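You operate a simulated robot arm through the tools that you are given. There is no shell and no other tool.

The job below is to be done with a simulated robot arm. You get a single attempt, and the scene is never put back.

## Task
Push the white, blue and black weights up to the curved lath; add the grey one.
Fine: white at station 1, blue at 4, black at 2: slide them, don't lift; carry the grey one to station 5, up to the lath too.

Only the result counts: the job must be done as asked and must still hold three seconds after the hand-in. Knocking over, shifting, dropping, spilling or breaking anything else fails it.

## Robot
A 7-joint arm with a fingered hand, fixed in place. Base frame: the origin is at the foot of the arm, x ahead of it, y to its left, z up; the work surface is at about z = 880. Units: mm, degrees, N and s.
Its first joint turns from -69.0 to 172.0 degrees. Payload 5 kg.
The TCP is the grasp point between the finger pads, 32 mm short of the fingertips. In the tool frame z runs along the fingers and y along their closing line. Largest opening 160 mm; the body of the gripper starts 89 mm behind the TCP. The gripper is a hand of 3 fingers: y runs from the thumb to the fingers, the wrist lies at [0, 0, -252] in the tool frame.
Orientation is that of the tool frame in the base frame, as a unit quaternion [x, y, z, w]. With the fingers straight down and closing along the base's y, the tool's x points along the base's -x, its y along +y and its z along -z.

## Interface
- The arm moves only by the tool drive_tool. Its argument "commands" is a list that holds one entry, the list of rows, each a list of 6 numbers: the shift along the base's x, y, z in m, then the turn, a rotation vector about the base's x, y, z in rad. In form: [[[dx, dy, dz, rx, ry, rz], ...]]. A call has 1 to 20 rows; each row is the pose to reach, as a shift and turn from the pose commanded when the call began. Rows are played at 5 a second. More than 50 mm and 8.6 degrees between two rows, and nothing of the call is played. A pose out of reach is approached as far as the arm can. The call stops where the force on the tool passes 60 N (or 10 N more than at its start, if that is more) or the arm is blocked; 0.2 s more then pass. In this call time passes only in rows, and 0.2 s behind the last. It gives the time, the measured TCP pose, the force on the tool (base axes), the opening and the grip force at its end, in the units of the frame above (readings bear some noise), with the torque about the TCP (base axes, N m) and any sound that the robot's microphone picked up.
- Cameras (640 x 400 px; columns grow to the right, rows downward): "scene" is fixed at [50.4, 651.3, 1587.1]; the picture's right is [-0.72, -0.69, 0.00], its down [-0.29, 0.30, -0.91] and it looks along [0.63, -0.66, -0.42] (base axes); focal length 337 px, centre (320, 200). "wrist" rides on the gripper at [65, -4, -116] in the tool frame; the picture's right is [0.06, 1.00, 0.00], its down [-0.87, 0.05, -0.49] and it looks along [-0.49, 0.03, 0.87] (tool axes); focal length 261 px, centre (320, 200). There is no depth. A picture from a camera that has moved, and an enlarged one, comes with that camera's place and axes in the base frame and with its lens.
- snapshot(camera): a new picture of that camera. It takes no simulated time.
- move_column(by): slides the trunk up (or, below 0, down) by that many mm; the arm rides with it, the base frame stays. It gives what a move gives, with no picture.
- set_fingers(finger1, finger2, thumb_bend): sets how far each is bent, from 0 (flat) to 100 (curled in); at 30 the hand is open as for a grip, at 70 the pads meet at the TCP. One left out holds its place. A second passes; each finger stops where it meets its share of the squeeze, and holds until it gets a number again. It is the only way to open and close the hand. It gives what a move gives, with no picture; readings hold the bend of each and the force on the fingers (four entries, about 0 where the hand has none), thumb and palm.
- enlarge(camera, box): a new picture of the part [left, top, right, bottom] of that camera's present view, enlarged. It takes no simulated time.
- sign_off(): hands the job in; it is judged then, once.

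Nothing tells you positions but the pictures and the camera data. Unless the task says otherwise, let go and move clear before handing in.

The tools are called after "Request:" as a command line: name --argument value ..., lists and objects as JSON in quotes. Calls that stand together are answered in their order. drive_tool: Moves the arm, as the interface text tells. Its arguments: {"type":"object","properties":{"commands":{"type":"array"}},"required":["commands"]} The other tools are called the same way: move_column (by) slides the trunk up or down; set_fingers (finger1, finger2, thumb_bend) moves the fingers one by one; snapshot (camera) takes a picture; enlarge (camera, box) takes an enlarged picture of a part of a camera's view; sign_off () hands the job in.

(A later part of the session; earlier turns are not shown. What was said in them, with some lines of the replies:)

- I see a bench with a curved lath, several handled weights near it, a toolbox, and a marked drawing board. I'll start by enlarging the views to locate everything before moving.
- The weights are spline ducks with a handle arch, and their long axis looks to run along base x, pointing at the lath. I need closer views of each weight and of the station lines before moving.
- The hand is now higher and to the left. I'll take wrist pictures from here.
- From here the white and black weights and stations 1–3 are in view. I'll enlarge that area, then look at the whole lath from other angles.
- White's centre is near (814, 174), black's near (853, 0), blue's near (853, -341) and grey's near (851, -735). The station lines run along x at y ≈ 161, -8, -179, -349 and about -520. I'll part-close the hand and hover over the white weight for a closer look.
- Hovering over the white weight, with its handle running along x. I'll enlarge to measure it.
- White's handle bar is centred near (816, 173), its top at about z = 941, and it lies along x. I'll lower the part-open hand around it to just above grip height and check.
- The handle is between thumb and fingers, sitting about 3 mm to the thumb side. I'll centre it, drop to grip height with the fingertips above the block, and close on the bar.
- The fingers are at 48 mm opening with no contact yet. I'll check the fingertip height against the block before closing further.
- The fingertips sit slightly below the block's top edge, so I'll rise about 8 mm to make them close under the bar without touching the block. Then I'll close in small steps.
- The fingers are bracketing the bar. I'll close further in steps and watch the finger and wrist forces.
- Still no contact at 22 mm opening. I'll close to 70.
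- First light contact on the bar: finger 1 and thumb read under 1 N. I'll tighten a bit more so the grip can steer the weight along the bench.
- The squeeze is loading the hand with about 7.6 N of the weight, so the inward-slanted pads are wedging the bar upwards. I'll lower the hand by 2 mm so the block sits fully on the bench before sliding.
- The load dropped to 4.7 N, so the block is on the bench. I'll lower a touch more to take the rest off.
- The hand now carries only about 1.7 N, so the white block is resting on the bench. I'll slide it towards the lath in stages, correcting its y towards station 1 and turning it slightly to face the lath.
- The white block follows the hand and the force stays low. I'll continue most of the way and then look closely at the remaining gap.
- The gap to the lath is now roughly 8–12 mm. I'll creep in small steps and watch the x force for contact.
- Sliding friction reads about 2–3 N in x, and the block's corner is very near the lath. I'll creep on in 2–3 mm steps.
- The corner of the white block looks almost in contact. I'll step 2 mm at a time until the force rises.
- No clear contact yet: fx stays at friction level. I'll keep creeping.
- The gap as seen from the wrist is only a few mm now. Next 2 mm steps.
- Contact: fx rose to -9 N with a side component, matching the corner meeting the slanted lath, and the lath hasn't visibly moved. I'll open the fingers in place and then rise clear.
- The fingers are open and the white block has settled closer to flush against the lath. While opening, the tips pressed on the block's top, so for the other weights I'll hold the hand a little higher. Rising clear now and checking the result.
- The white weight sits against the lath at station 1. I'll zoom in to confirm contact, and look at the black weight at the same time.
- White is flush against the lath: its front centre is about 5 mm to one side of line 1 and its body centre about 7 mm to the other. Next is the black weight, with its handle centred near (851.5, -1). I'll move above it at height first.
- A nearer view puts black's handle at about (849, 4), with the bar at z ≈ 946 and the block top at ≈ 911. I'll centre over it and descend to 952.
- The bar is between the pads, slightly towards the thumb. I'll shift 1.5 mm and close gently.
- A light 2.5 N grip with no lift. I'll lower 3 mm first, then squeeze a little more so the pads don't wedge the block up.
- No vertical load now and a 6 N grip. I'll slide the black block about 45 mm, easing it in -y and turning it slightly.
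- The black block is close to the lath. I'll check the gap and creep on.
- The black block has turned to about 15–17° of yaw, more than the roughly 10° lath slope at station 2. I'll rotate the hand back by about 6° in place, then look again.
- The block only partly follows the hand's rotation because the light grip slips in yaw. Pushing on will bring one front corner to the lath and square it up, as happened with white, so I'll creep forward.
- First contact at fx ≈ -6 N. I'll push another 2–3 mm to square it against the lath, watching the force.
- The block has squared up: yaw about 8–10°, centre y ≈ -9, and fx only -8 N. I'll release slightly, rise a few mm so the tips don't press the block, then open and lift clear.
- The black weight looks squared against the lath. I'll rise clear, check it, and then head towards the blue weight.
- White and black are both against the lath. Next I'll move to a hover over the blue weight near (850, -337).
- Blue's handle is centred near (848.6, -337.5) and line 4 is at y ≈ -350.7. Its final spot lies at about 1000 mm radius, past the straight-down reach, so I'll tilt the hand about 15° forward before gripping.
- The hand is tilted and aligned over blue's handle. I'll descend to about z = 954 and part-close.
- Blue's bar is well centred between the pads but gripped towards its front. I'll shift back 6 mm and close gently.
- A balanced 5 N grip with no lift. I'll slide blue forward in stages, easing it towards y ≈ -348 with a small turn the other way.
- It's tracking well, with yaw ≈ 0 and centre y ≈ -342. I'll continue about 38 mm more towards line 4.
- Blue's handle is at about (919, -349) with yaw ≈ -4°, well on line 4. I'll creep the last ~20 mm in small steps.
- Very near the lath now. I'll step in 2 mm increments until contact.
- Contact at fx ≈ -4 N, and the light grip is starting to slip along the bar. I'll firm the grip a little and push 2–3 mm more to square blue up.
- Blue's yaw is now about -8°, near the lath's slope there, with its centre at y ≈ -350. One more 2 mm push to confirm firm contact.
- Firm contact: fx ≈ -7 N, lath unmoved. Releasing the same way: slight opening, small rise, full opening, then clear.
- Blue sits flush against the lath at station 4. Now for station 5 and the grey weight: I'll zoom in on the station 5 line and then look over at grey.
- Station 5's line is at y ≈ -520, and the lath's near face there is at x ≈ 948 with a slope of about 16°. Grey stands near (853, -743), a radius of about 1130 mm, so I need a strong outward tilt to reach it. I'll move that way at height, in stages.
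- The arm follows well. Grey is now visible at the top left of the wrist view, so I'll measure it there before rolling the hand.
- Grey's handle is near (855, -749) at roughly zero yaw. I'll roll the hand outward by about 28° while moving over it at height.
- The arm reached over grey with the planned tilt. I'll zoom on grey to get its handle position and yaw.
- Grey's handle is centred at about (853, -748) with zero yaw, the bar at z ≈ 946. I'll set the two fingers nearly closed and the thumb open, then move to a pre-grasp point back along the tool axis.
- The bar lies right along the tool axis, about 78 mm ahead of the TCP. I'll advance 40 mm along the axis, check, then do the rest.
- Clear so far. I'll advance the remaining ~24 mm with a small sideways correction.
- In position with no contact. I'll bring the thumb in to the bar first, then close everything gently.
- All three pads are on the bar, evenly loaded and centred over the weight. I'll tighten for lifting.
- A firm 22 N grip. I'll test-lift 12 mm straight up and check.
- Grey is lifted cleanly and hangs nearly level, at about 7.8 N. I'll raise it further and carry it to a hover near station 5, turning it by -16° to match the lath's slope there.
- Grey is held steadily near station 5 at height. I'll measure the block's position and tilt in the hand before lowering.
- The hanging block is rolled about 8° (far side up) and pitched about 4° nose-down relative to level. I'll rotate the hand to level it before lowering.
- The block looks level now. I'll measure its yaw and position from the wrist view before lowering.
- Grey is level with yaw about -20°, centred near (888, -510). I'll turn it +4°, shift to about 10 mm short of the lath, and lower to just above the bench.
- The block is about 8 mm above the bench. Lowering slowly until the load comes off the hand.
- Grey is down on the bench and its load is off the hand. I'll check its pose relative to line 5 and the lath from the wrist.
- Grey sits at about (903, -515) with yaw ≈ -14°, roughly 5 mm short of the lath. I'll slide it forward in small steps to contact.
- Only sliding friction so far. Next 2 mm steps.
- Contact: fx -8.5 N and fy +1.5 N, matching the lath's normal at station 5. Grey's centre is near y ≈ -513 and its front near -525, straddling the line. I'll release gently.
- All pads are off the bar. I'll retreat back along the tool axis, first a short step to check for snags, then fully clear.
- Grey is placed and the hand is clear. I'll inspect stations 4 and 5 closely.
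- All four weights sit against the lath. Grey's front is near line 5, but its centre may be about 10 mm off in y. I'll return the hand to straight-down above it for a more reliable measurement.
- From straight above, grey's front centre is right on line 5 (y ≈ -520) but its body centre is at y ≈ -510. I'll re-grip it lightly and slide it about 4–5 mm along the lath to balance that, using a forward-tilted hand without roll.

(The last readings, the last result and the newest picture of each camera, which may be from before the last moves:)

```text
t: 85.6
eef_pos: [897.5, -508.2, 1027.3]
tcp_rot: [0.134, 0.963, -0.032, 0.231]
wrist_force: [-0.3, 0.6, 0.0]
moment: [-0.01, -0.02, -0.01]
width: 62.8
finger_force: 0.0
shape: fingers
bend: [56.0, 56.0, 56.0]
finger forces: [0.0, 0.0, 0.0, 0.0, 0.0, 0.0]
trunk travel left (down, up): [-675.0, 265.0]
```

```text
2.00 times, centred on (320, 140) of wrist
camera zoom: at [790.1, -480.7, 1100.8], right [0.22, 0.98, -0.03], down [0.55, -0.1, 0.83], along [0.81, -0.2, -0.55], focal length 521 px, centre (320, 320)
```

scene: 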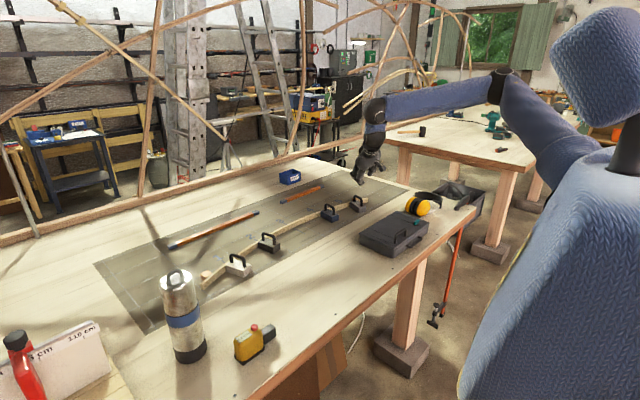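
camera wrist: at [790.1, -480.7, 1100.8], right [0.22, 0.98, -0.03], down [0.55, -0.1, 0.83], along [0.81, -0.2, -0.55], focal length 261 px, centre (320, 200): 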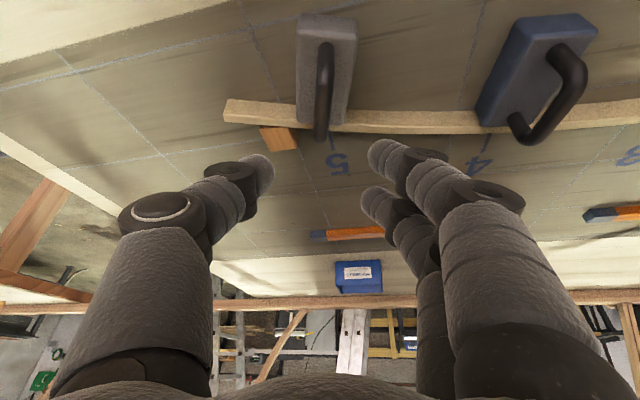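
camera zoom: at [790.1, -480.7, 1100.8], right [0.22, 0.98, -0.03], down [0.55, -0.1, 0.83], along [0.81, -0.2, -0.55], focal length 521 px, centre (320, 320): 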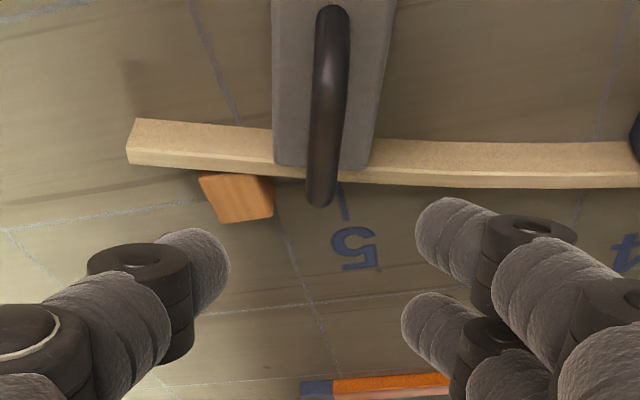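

Good view: grey is flush, its handle centred at about (905, -509). I'll descend to grip height with the hand open.

Request:
drive_tool --commands '[[[0.0005, 0, -0.025, 0, 0, 0], [0.001, -0.0005, -0.05, 0, 0, 0], [0.0015, -0.001, -0.065, 0, 0, 0], [0.0015, -0.001, -0.0715, 0, 0, 0]]]'

Request:
set_fingers --finger1 66 --finger2 66 --thumb_bend 66

Request:
enlarge --camera "wrist" --box '[220, 40, 440, 250]'

Request:
enlarge --camera "scene" --box '[340, 180, 390, 220]'

```text
t: 86.6
eef_pos: [898.9, -508.4, 955.1]
tcp_rot: [0.133, 0.963, -0.031, 0.232]
wrist_force: [-0.5, 0.6, 0.2]
moment: [0.0, -0.02, 0.02]
width: 62.5
finger_force: 0.0
shape: fingers
bend: [56.0, 56.0, 56.0]
finger forces: [0.0, 0.0, 0.0, 0.0, 0.0, 0.0]
trunk travel left (down, up): [-675.0, 265.0]
```

```text
t: 87.6
eef_pos: [898.3, -508.1, 956.1]
tcp_rot: [0.132, 0.963, -0.031, 0.232]
wrist_force: [-0.4, -0.1, 0.3]
moment: [0.0, 0.01, 0.0]
width: 26.0
finger_force: 0.0
shape: fingers
bend: [66.0, 66.0, 66.0]
finger forces: [0.1, 0.0, 0.0, 0.0, 0.0, 0.0]
trunk travel left (down, up): [-675.0, 265.0]
```

```text
1.90 times, centred on (330, 145) of wrist
camera zoom: at [791.1, -482.0, 1029.7], right [0.22, 0.98, -0.03], down [0.55, -0.1, 0.83], along [0.81, -0.2, -0.55], focal length 496 px, centre (301, 305)
```

zoom: 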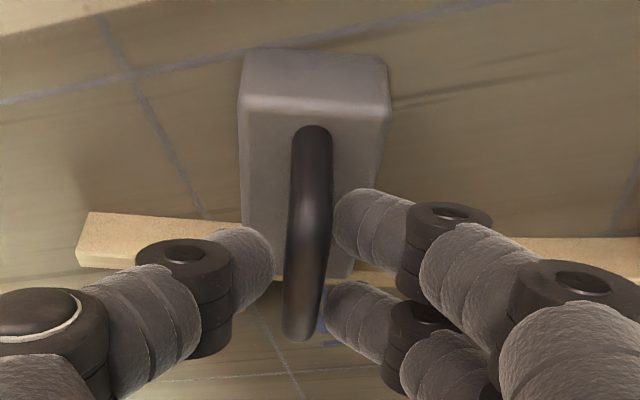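

```text
10.00 times, centred on (365, 200) of scene
camera zoom: at [50.4, 651.3, 1587.1], right [-0.72, -0.69, 0.0], down [-0.29, 0.3, -0.91], along [0.63, -0.66, -0.42], focal length 3369 px, centre (-130, 200)
```

zoom: 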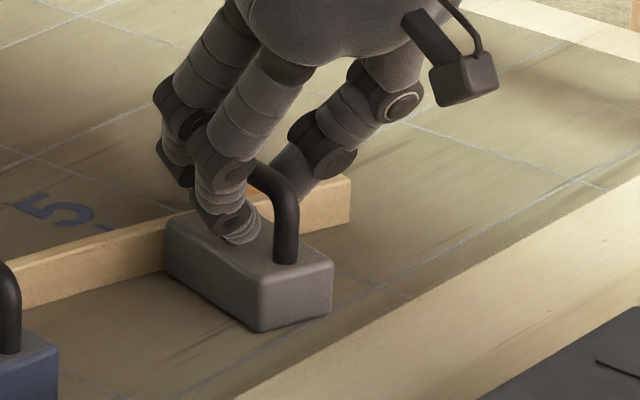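

Centred and no contact yet. I'll close to a light grip.

Request:
set_fingers --finger1 71 --finger2 71 --thumb_bend 71

Request:
enlarge --camera "wrist" --box '[220, 40, 440, 250]'

```text
t: 88.6
eef_pos: [898.8, -508.9, 954.8]
tcp_rot: [0.133, 0.963, -0.031, 0.231]
wrist_force: [0.8, -0.2, -0.1]
moment: [0.0, 0.01, 0.0]
width: 14.4
finger_force: 4.9
shape: fingers
bend: [70.0, 69.0, 69.0]
finger forces: [1.4, 3.9, 0.1, 0.0, 4.5, 0.0]
trunk travel left (down, up): [-675.0, 265.0]
```

```text
1.90 times, centred on (330, 145) of wrist
camera zoom: at [791.3, -482.0, 1029.3], right [0.22, 0.98, -0.03], down [0.55, -0.1, 0.83], along [0.81, -0.19, -0.55], focal length 496 px, centre (301, 305)
```

zoom: 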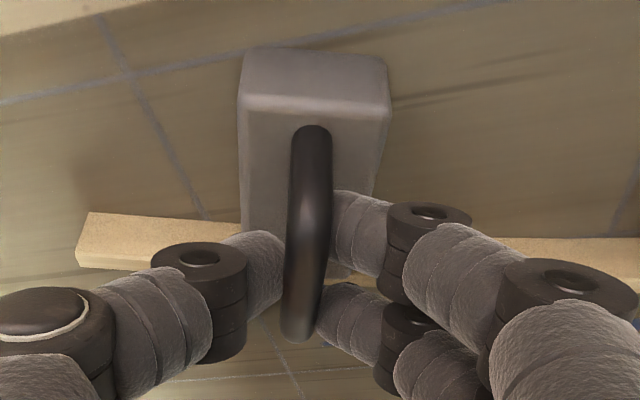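

A light 5 N grip with no lift. I'll slide 5 mm along the lath direction, then press forward gently to confirm contact.

Request:
set_fingers --finger1 72 --finger2 72 --thumb_bend 72

Request:
drive_tool --commands '[[[-0.0005, -0.0015, 0, 0, 0, 0], [-0.0008, -0.003, 0, 0, 0, 0], [-0.0012, -0.005, 0, 0, 0, 0]]]'

Request:
drive_tool --commands '[[[0.001, 0, 0, 0, 0, 0], [0.002, 0, 0, 0, 0, 0]]]'

Request:
enlarge --camera "wrist" --box '[220, 40, 440, 250]'

Request:
enlarge --camera "scene" --box '[340, 180, 390, 220]'

```text
t: 89.6
eef_pos: [900.0, -507.6, 955.7]
tcp_rot: [0.133, 0.963, -0.031, 0.23]
wrist_force: [-0.4, 0.7, -0.3]
moment: [0.04, 0.05, 0.03]
width: 13.3
finger_force: 6.9
shape: fingers
bend: [71.0, 70.0, 69.0]
finger forces: [2.2, 4.9, 0.1, 0.0, 6.6, 0.1]
trunk travel left (down, up): [-675.0, 265.0]
```

```text
t: 90.4
eef_pos: [899.3, -513.9, 954.4]
tcp_rot: [0.132, 0.964, -0.03, 0.23]
wrist_force: [-0.7, 1.9, -0.7]
moment: [0.04, 0.08, 0.0]
width: 13.6
finger_force: 6.9
shape: fingers
bend: [71.0, 70.0, 69.0]
finger forces: [2.2, 5.0, 0.0, 0.0, 6.4, 0.1]
trunk travel left (down, up): [-675.0, 265.0]
```

```text
t: 91.0
eef_pos: [900.7, -512.5, 955.4]
tcp_rot: [0.133, 0.963, -0.031, 0.232]
wrist_force: [-6.9, 1.5, 0.2]
moment: [-0.01, 0.14, -0.01]
width: 13.5
finger_force: 7.0
shape: fingers
bend: [71.0, 70.0, 69.0]
finger forces: [1.6, 4.6, 0.1, 0.0, 7.4, 0.0]
trunk travel left (down, up): [-675.0, 265.0]
```

```text
1.90 times, centred on (330, 145) of wrist
camera zoom: at [792.1, -486.6, 1029.4], right [0.22, 0.98, -0.03], down [0.55, -0.1, 0.83], along [0.81, -0.2, -0.55], focal length 496 px, centre (301, 305)
```

zoom: 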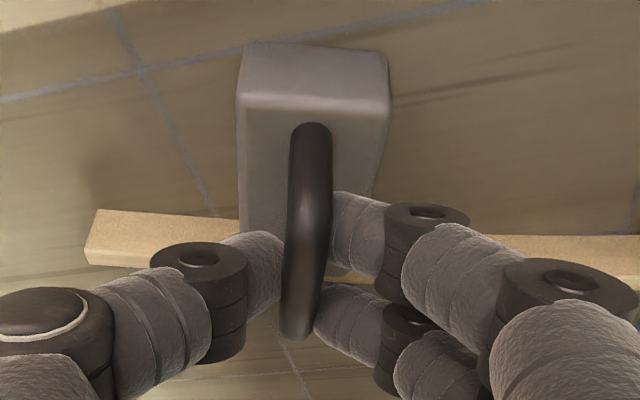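

```text
10.00 times, centred on (365, 200) of scene
camera zoom: at [50.4, 651.3, 1587.1], right [-0.72, -0.69, 0.0], down [-0.29, 0.3, -0.91], along [0.63, -0.66, -0.42], focal length 3369 px, centre (-130, 200)
```

zoom: 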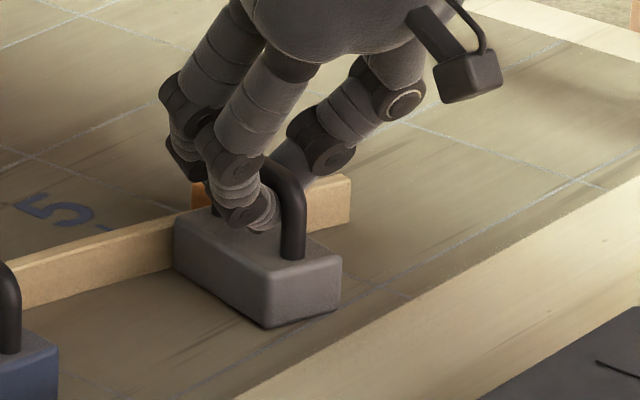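

Grey moved as wanted: centre y ≈ -514.5, front ≈ -525, contact confirmed at fx ≈ -7 N. Releasing and rising clear.

Request:
set_fingers --finger1 67 --finger2 67 --thumb_bend 67

Request:
drive_tool --commands '[[[-0.001, 0, 0.004, 0, 0, 0], [-0.001, 0, 0.007, 0, 0, 0]]]'

Request:
set_fingers --finger1 56 --finger2 56 --thumb_bend 56

Request:
drive_tool --commands '[[[-0.003, 0, 0.025, 0, 0, 0], [-0.006, 0.002, 0.055, 0, 0, 0], [-0.012, 0.004, 0.085, 0, 0, 0], [-0.02, 0.008, 0.11, 0, 0, 0.05], [-0.03, 0.014, 0.13, 0, 0, 0.1]]]'

Request:
snapshot --camera "wrist"

Request:
enlarge --camera "scene" --box '[320, 180, 390, 236]'

```text
t: 92.0
eef_pos: [901.2, -513.4, 956.0]
tcp_rot: [0.133, 0.963, -0.031, 0.231]
wrist_force: [-1.5, -0.6, 1.0]
moment: [-0.03, 0.0, 0.01]
width: 21.2
finger_force: 0.1
shape: fingers
bend: [67.0, 67.0, 67.0]
finger forces: [0.1, 0.0, 0.0, 0.0, 0.0, 0.1]
trunk travel left (down, up): [-675.0, 265.0]
```

```text
t: 92.6
eef_pos: [899.1, -512.6, 962.1]
tcp_rot: [0.132, 0.963, -0.031, 0.231]
wrist_force: [0.3, 0.6, -0.2]
moment: [0.0, -0.01, 0.0]
width: 21.5
finger_force: 0.1
shape: fingers
bend: [67.0, 67.0, 67.0]
finger forces: [0.0, 0.0, 0.0, 0.1, 0.1, 0.0]
trunk travel left (down, up): [-675.0, 265.0]
```

```text
t: 93.6
eef_pos: [898.7, -512.7, 963.7]
tcp_rot: [0.132, 0.963, -0.032, 0.232]
wrist_force: [0.3, 0.3, -0.2]
moment: [0.0, 0.02, 0.02]
width: 62.3
finger_force: 0.1
shape: fingers
bend: [56.0, 56.0, 56.0]
finger forces: [0.0, 0.1, 0.1, 0.0, 0.0, 0.1]
trunk travel left (down, up): [-675.0, 265.0]
```

```text
t: 94.8
eef_pos: [869.8, -498.5, 1092.1]
tcp_rot: [0.085, 0.969, -0.02, 0.232]
wrist_force: [0.0, 0.2, -0.7]
moment: [-0.02, -0.03, 0.0]
width: 62.6
finger_force: 0.1
shape: fingers
bend: [56.0, 56.0, 56.0]
finger forces: [0.0, 0.0, 0.0, 0.0, 0.0, 0.0]
trunk travel left (down, up): [-675.0, 265.0]
```

```text
taken
camera wrist: at [759.3, -483.5, 1167.1], right [0.12, 0.99, -0.03], down [0.55, -0.04, 0.83], along [0.83, -0.11, -0.55], focal length 261 px, centre (320, 200)
```

wrist: 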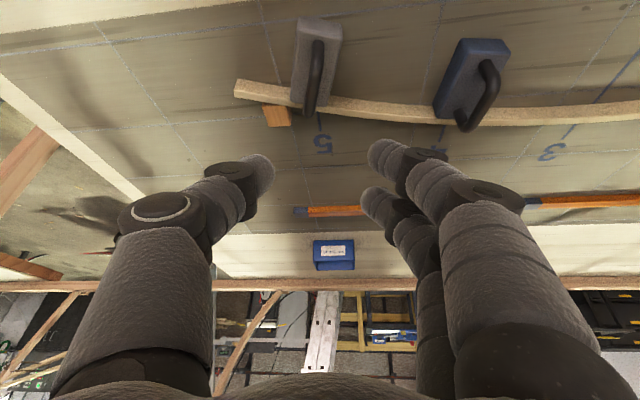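

```text
7.14 times, centred on (355, 208) of scene
camera zoom: at [50.4, 651.3, 1587.1], right [-0.72, -0.69, 0.0], down [-0.29, 0.3, -0.91], along [0.63, -0.66, -0.42], focal length 2406 px, centre (70, 143)
```

zoom: 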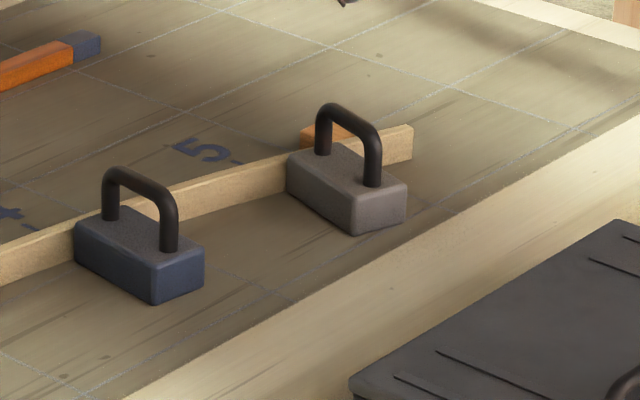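

Request:
enlarge --camera "wrist" --box '[220, 10, 540, 160]'

Request:
drive_tool --commands '[[[-0.01, 0.04, 0.005, 0, 0, 0.05], [-0.02, 0.08, 0.01, 0, 0, 0.1], [-0.03, 0.12, 0.01, 0, 0, 0.17], [-0.04, 0.16, 0.01, 0, 0, 0.175], [-0.05, 0.2, 0.01, 0, 0, 0.175], [-0.055, 0.24, 0.01, 0, 0, 0.175], [-0.06, 0.28, 0.01, 0, 0, 0.175], [-0.06, 0.32, 0.01, 0, 0, 0.175], [-0.06, 0.36, 0.01, 0, 0, 0.175], [-0.06, 0.4, 0.01, 0, 0, 0.175], [-0.06, 0.44, 0.01, 0, 0, 0.175], [-0.06, 0.48, 0.01, 0, 0, 0.175], [-0.06, 0.52, 0.01, 0, 0, 0.175], [-0.06, 0.56, 0.01, 0, 0, 0.175]]]'

Request:
snapshot --camera "wrist"

```text
2.00 times, centred on (380, 85) of wrist
camera zoom: at [759.3, -483.5, 1167.1], right [0.12, 0.99, -0.03], down [0.55, -0.04, 0.83], along [0.83, -0.11, -0.55], focal length 521 px, centre (200, 430)
```

zoom: 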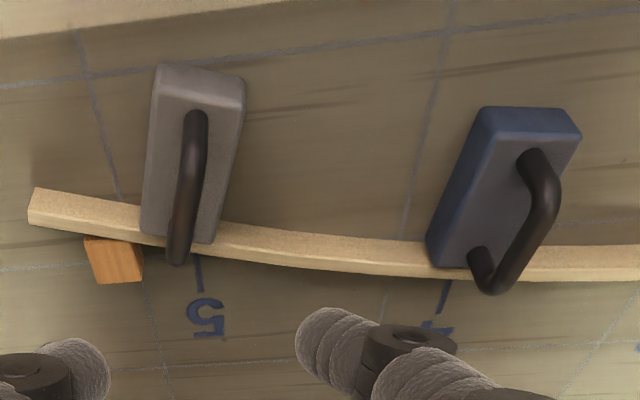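

```text
t: 97.8
eef_pos: [808.3, 63.5, 1102.8]
tcp_rot: [0.0, 0.972, 0.0, 0.233]
wrist_force: [0.3, -0.6, 0.2]
moment: [-0.06, -0.04, -0.03]
width: 62.6
finger_force: 0.2
shape: fingers
bend: [56.0, 56.0, 56.0]
finger forces: [0.1, 0.0, 0.0, 0.0, 0.1, 0.1]
trunk travel left (down, up): [-675.0, 265.0]
```

```text
taken
camera wrist: at [697.8, 60.9, 1175.8], right [-0.06, 1.0, -0.03], down [0.55, 0.05, 0.83], along [0.83, 0.03, -0.55], focal length 261 px, centre (320, 200)
```

wrist: 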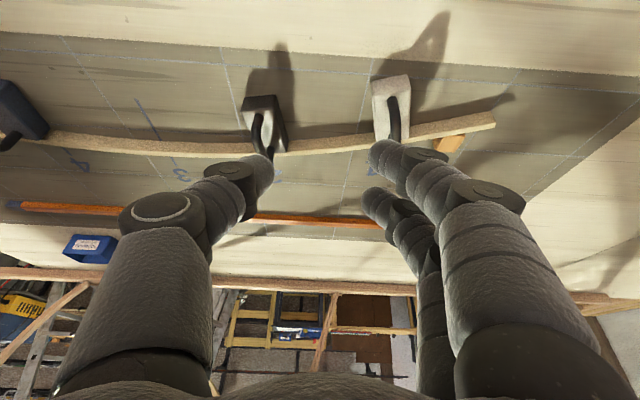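

Grey and blue are both flush on the lath. Now a closer look at white and black from this angle.

Request:
enlarge --camera "wrist" --box '[340, 50, 500, 170]'

Request:
enlarge --camera "wrist" --box '[220, 70, 320, 180]'

```text
3.33 times, centred on (420, 110) of wrist
camera zoom: at [697.8, 60.9, 1175.8], right [-0.06, 1.0, -0.03], down [0.55, 0.05, 0.83], along [0.83, 0.03, -0.55], focal length 869 px, centre (-13, 500)
```

zoom: 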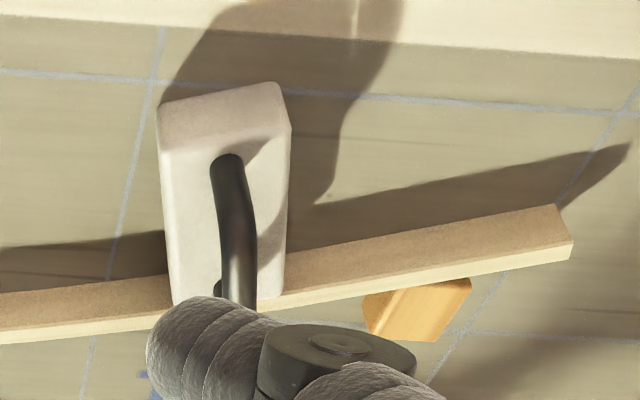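

```text
3.64 times, centred on (270, 125) of wrist
camera zoom: at [697.8, 60.9, 1175.8], right [-0.06, 1.0, -0.03], down [0.55, 0.05, 0.83], along [0.83, 0.03, -0.55], focal length 948 px, centre (502, 473)
```

zoom: 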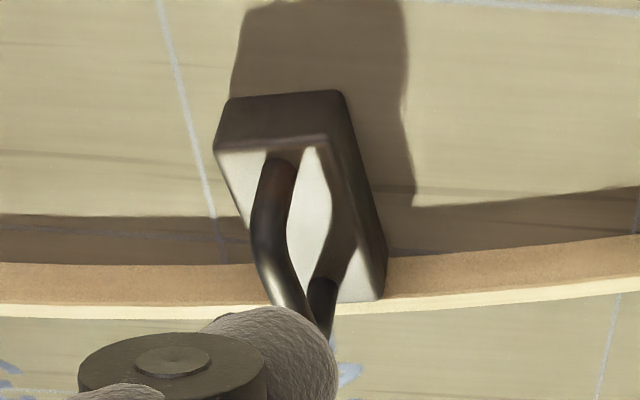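

White's centre is at y ≈ 153.5, 8 mm from line 1, with its front within 2–3 mm; black is well centred. I'll balance white by a gentle 3 mm slide along the lath, using the same careful grip. First I'll hover over it.

Request:
drive_tool --commands '[[[0.02, 0.02, 0, 0, 0.12, 0], [0.04, 0.04, -0.005, 0, 0.24, 0], [0.06, 0.06, -0.01, 0, 0.36, 0], [0.078, 0.075, -0.02, 0, 0.471, 0], [0.09, 0.088, -0.045, 0, 0.471, 0]]]'

Request:
drive_tool --commands '[[[0, 0, -0.01, 0, 0, 0.1], [0, 0, -0.02, 0, 0, 0.2], [0, 0, -0.03, 0, 0, 0.279]]]'

Request:
snapshot --camera "wrist"

Request:
enlarge --camera "wrist" --box '[240, 70, 400, 250]'

```text
t: 99.0
eef_pos: [900.0, 148.0, 1054.5]
tcp_rot: [0.0, 1.0, 0.001, -0.002]
wrist_force: [0.4, 0.4, -0.1]
moment: [-0.02, 0.01, -0.03]
width: 62.5
finger_force: 0.1
shape: fingers
bend: [56.0, 56.0, 56.0]
finger forces: [0.0, 0.0, 0.0, 0.0, 0.0, 0.0]
trunk travel left (down, up): [-675.0, 265.0]
```

```text
t: 99.8
eef_pos: [899.8, 147.9, 1026.1]
tcp_rot: [-0.14, 0.99, 0.001, 0.0]
wrist_force: [0.4, -0.1, 0.4]
moment: [0.0, 0.02, 0.02]
width: 62.8
finger_force: 0.0
shape: fingers
bend: [56.0, 56.0, 56.0]
finger forces: [0.1, 0.1, 0.1, 0.0, 0.0, 0.0]
trunk travel left (down, up): [-675.0, 265.0]
```

```text
taken
camera wrist: at [837.4, 127.8, 1142.6], right [-0.34, 0.94, 0.0], down [0.82, 0.29, 0.49], along [0.46, 0.17, -0.87], focal length 261 px, centre (320, 200)
```

wrist: 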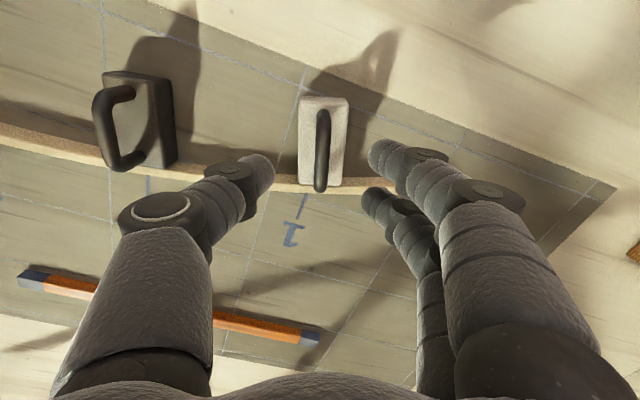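

```text
2.22 times, centred on (320, 160) of wrist
camera zoom: at [837.4, 127.8, 1142.6], right [-0.34, 0.94, 0.0], down [0.82, 0.29, 0.49], along [0.46, 0.17, -0.87], focal length 579 px, centre (320, 289)
```

zoom: 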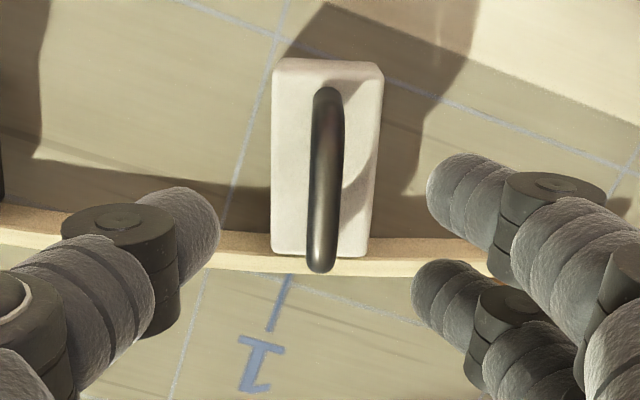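

This best view shows white already balanced about line 1: centre about -5.5 mm, front about +5.4 mm, flush with the lath. I'll leave it untouched and withdraw the hand to its starting pose.

Request:
drive_tool --commands '[[[-0.01, 0, 0.03, 0, 0, 0], [-0.02, 0, 0.06, 0, 0, -0.1], [-0.04, -0.02, 0.085, 0, 0, -0.2], [-0.06, -0.05, 0.09, 0, 0, -0.279], [-0.085, -0.085, 0.09, 0, 0, -0.279], [-0.11, -0.12, 0.09, 0, 0, -0.279], [-0.135, -0.155, 0.09, 0, 0, -0.279], [-0.16, -0.19, 0.09, 0, 0, -0.279], [-0.18, -0.225, 0.09, 0, 0, -0.279], [-0.2, -0.26, 0.09, 0, 0, -0.279], [-0.215, -0.295, 0.09, 0, 0, -0.279], [-0.225, -0.33, 0.09, 0, 0, -0.279]]]'

Request:
snapshot --camera "scene"

Request:
snapshot --camera "wrist"

Request:
enlarge --camera "scene" --box '[180, 170, 400, 300]'

```text
t: 102.4
eef_pos: [675.4, -183.7, 1118.8]
tcp_rot: [0.0, 1.0, 0.002, 0.0]
wrist_force: [-0.6, -0.4, 0.1]
moment: [0.04, -0.01, 0.0]
width: 62.7
finger_force: 0.1
shape: fingers
bend: [56.0, 56.0, 56.0]
finger forces: [0.0, 0.0, 0.0, 0.0, 0.1, 0.0]
trunk travel left (down, up): [-675.0, 265.0]
```

```text
taken
```

scene: 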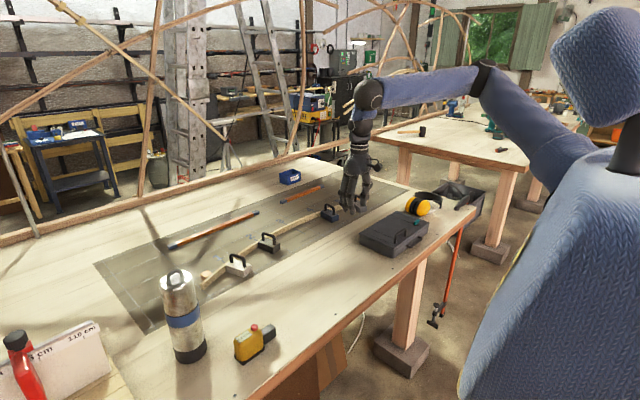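

```text
taken
camera wrist: at [608.1, -186.5, 1233.5], right [-0.06, 1.0, 0.0], down [0.87, 0.05, 0.49], along [0.49, 0.03, -0.87], focal length 261 px, centre (320, 200)
```

wrist: 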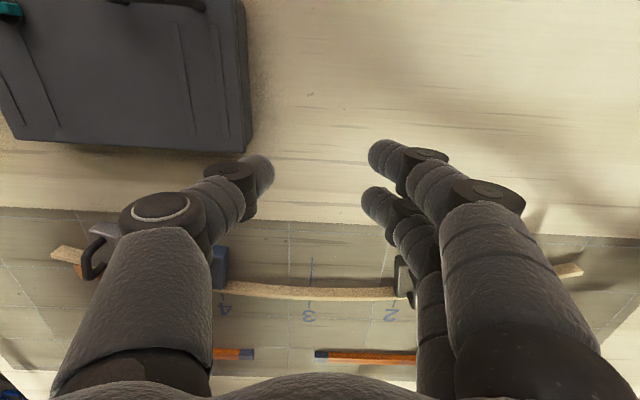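

```text
2.91 times, centred on (290, 235) of scene
camera zoom: at [50.4, 651.3, 1587.1], right [-0.72, -0.69, 0.0], down [-0.29, 0.3, -0.91], along [0.63, -0.66, -0.42], focal length 980 px, centre (407, 98)
```

zoom: 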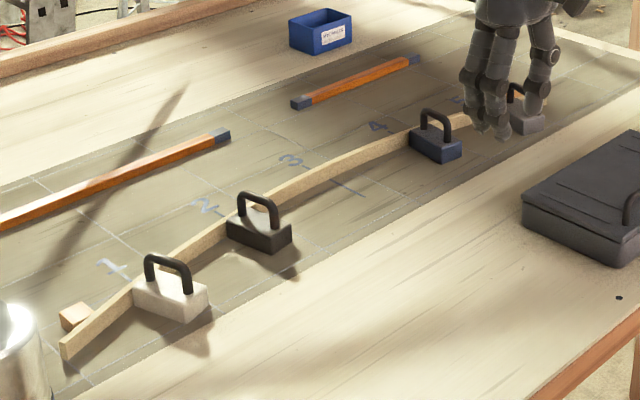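

Everything looks in order. A last comparison of the lath against the very first picture, to be sure it hasn't shifted.

Request:
enlarge --camera "wrist" --box '[170, 170, 490, 370]'

Request:
enlarge --camera "scene" --box '[190, 220, 310, 300]'

```text
2.00 times, centred on (330, 270) of wrist
camera zoom: at [608.1, -186.5, 1233.5], right [-0.06, 1.0, 0.0], down [0.87, 0.05, 0.49], along [0.49, 0.03, -0.87], focal length 521 px, centre (300, 60)
```

zoom: 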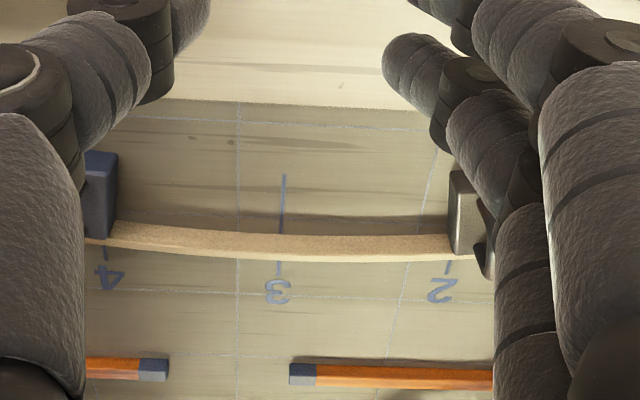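

```text
5.00 times, centred on (250, 260) of scene
camera zoom: at [50.4, 651.3, 1587.1], right [-0.72, -0.69, 0.0], down [-0.29, 0.3, -0.91], along [0.63, -0.66, -0.42], focal length 1684 px, centre (670, -100)
```

zoom: 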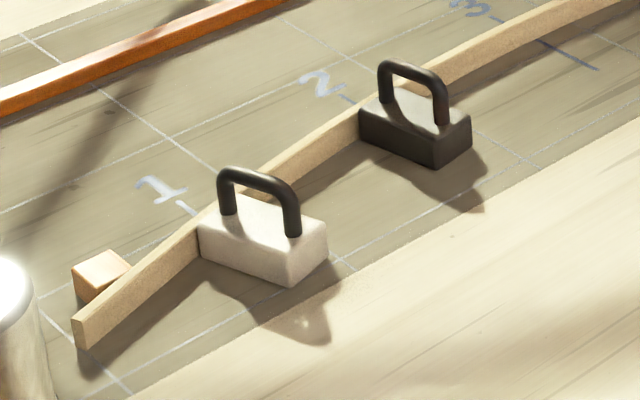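

The lath matches the first picture and all four weights rest against it: white at 1, black at 2, blue at 4, grey at 5. The hand is empty and clear and nothing else has moved, so I'm handing in.

Request:
sign_off

```text
The job is handed in.
```

All four weights are against the curved lath and the job is handed in: white at station 1, black at 2, blue at 4 and grey at 5.

| Weight | How it got there | Body centre vs station line | Front vs station line |
|---|---|---|---|
| White | slid by its handle | 5–8 mm off | 2–5 mm off, other side |
| Black | slid by its handle | about 1.5 mm off | about 7 mm off |
| Blue | slid by its handle | about 1 mm off | about 4.5 mm off |
| Grey | carried, then slid | about 5 mm off | about 5 mm off, other side |

Offsets come from the camera pictures and are good to about 2 mm. Each weight is turned to sit roughly flush with the lath, so its body centre and its front lie a few millimetres apart along the lath.

- **White briefly came off the bench:** when I first tightened the grip, the fingers wedged it up by about 1–2 mm for roughly a second. I lowered it before sliding. Black and blue showed no lift.
- **Grey was set twice:** after placing it I re-gripped it lightly and slid it 5 mm along the lath to bring it closer to line 5.

The lath looks the same as in the first picture, and I saw nothing else disturbed. The hand is empty and back near its starting position.
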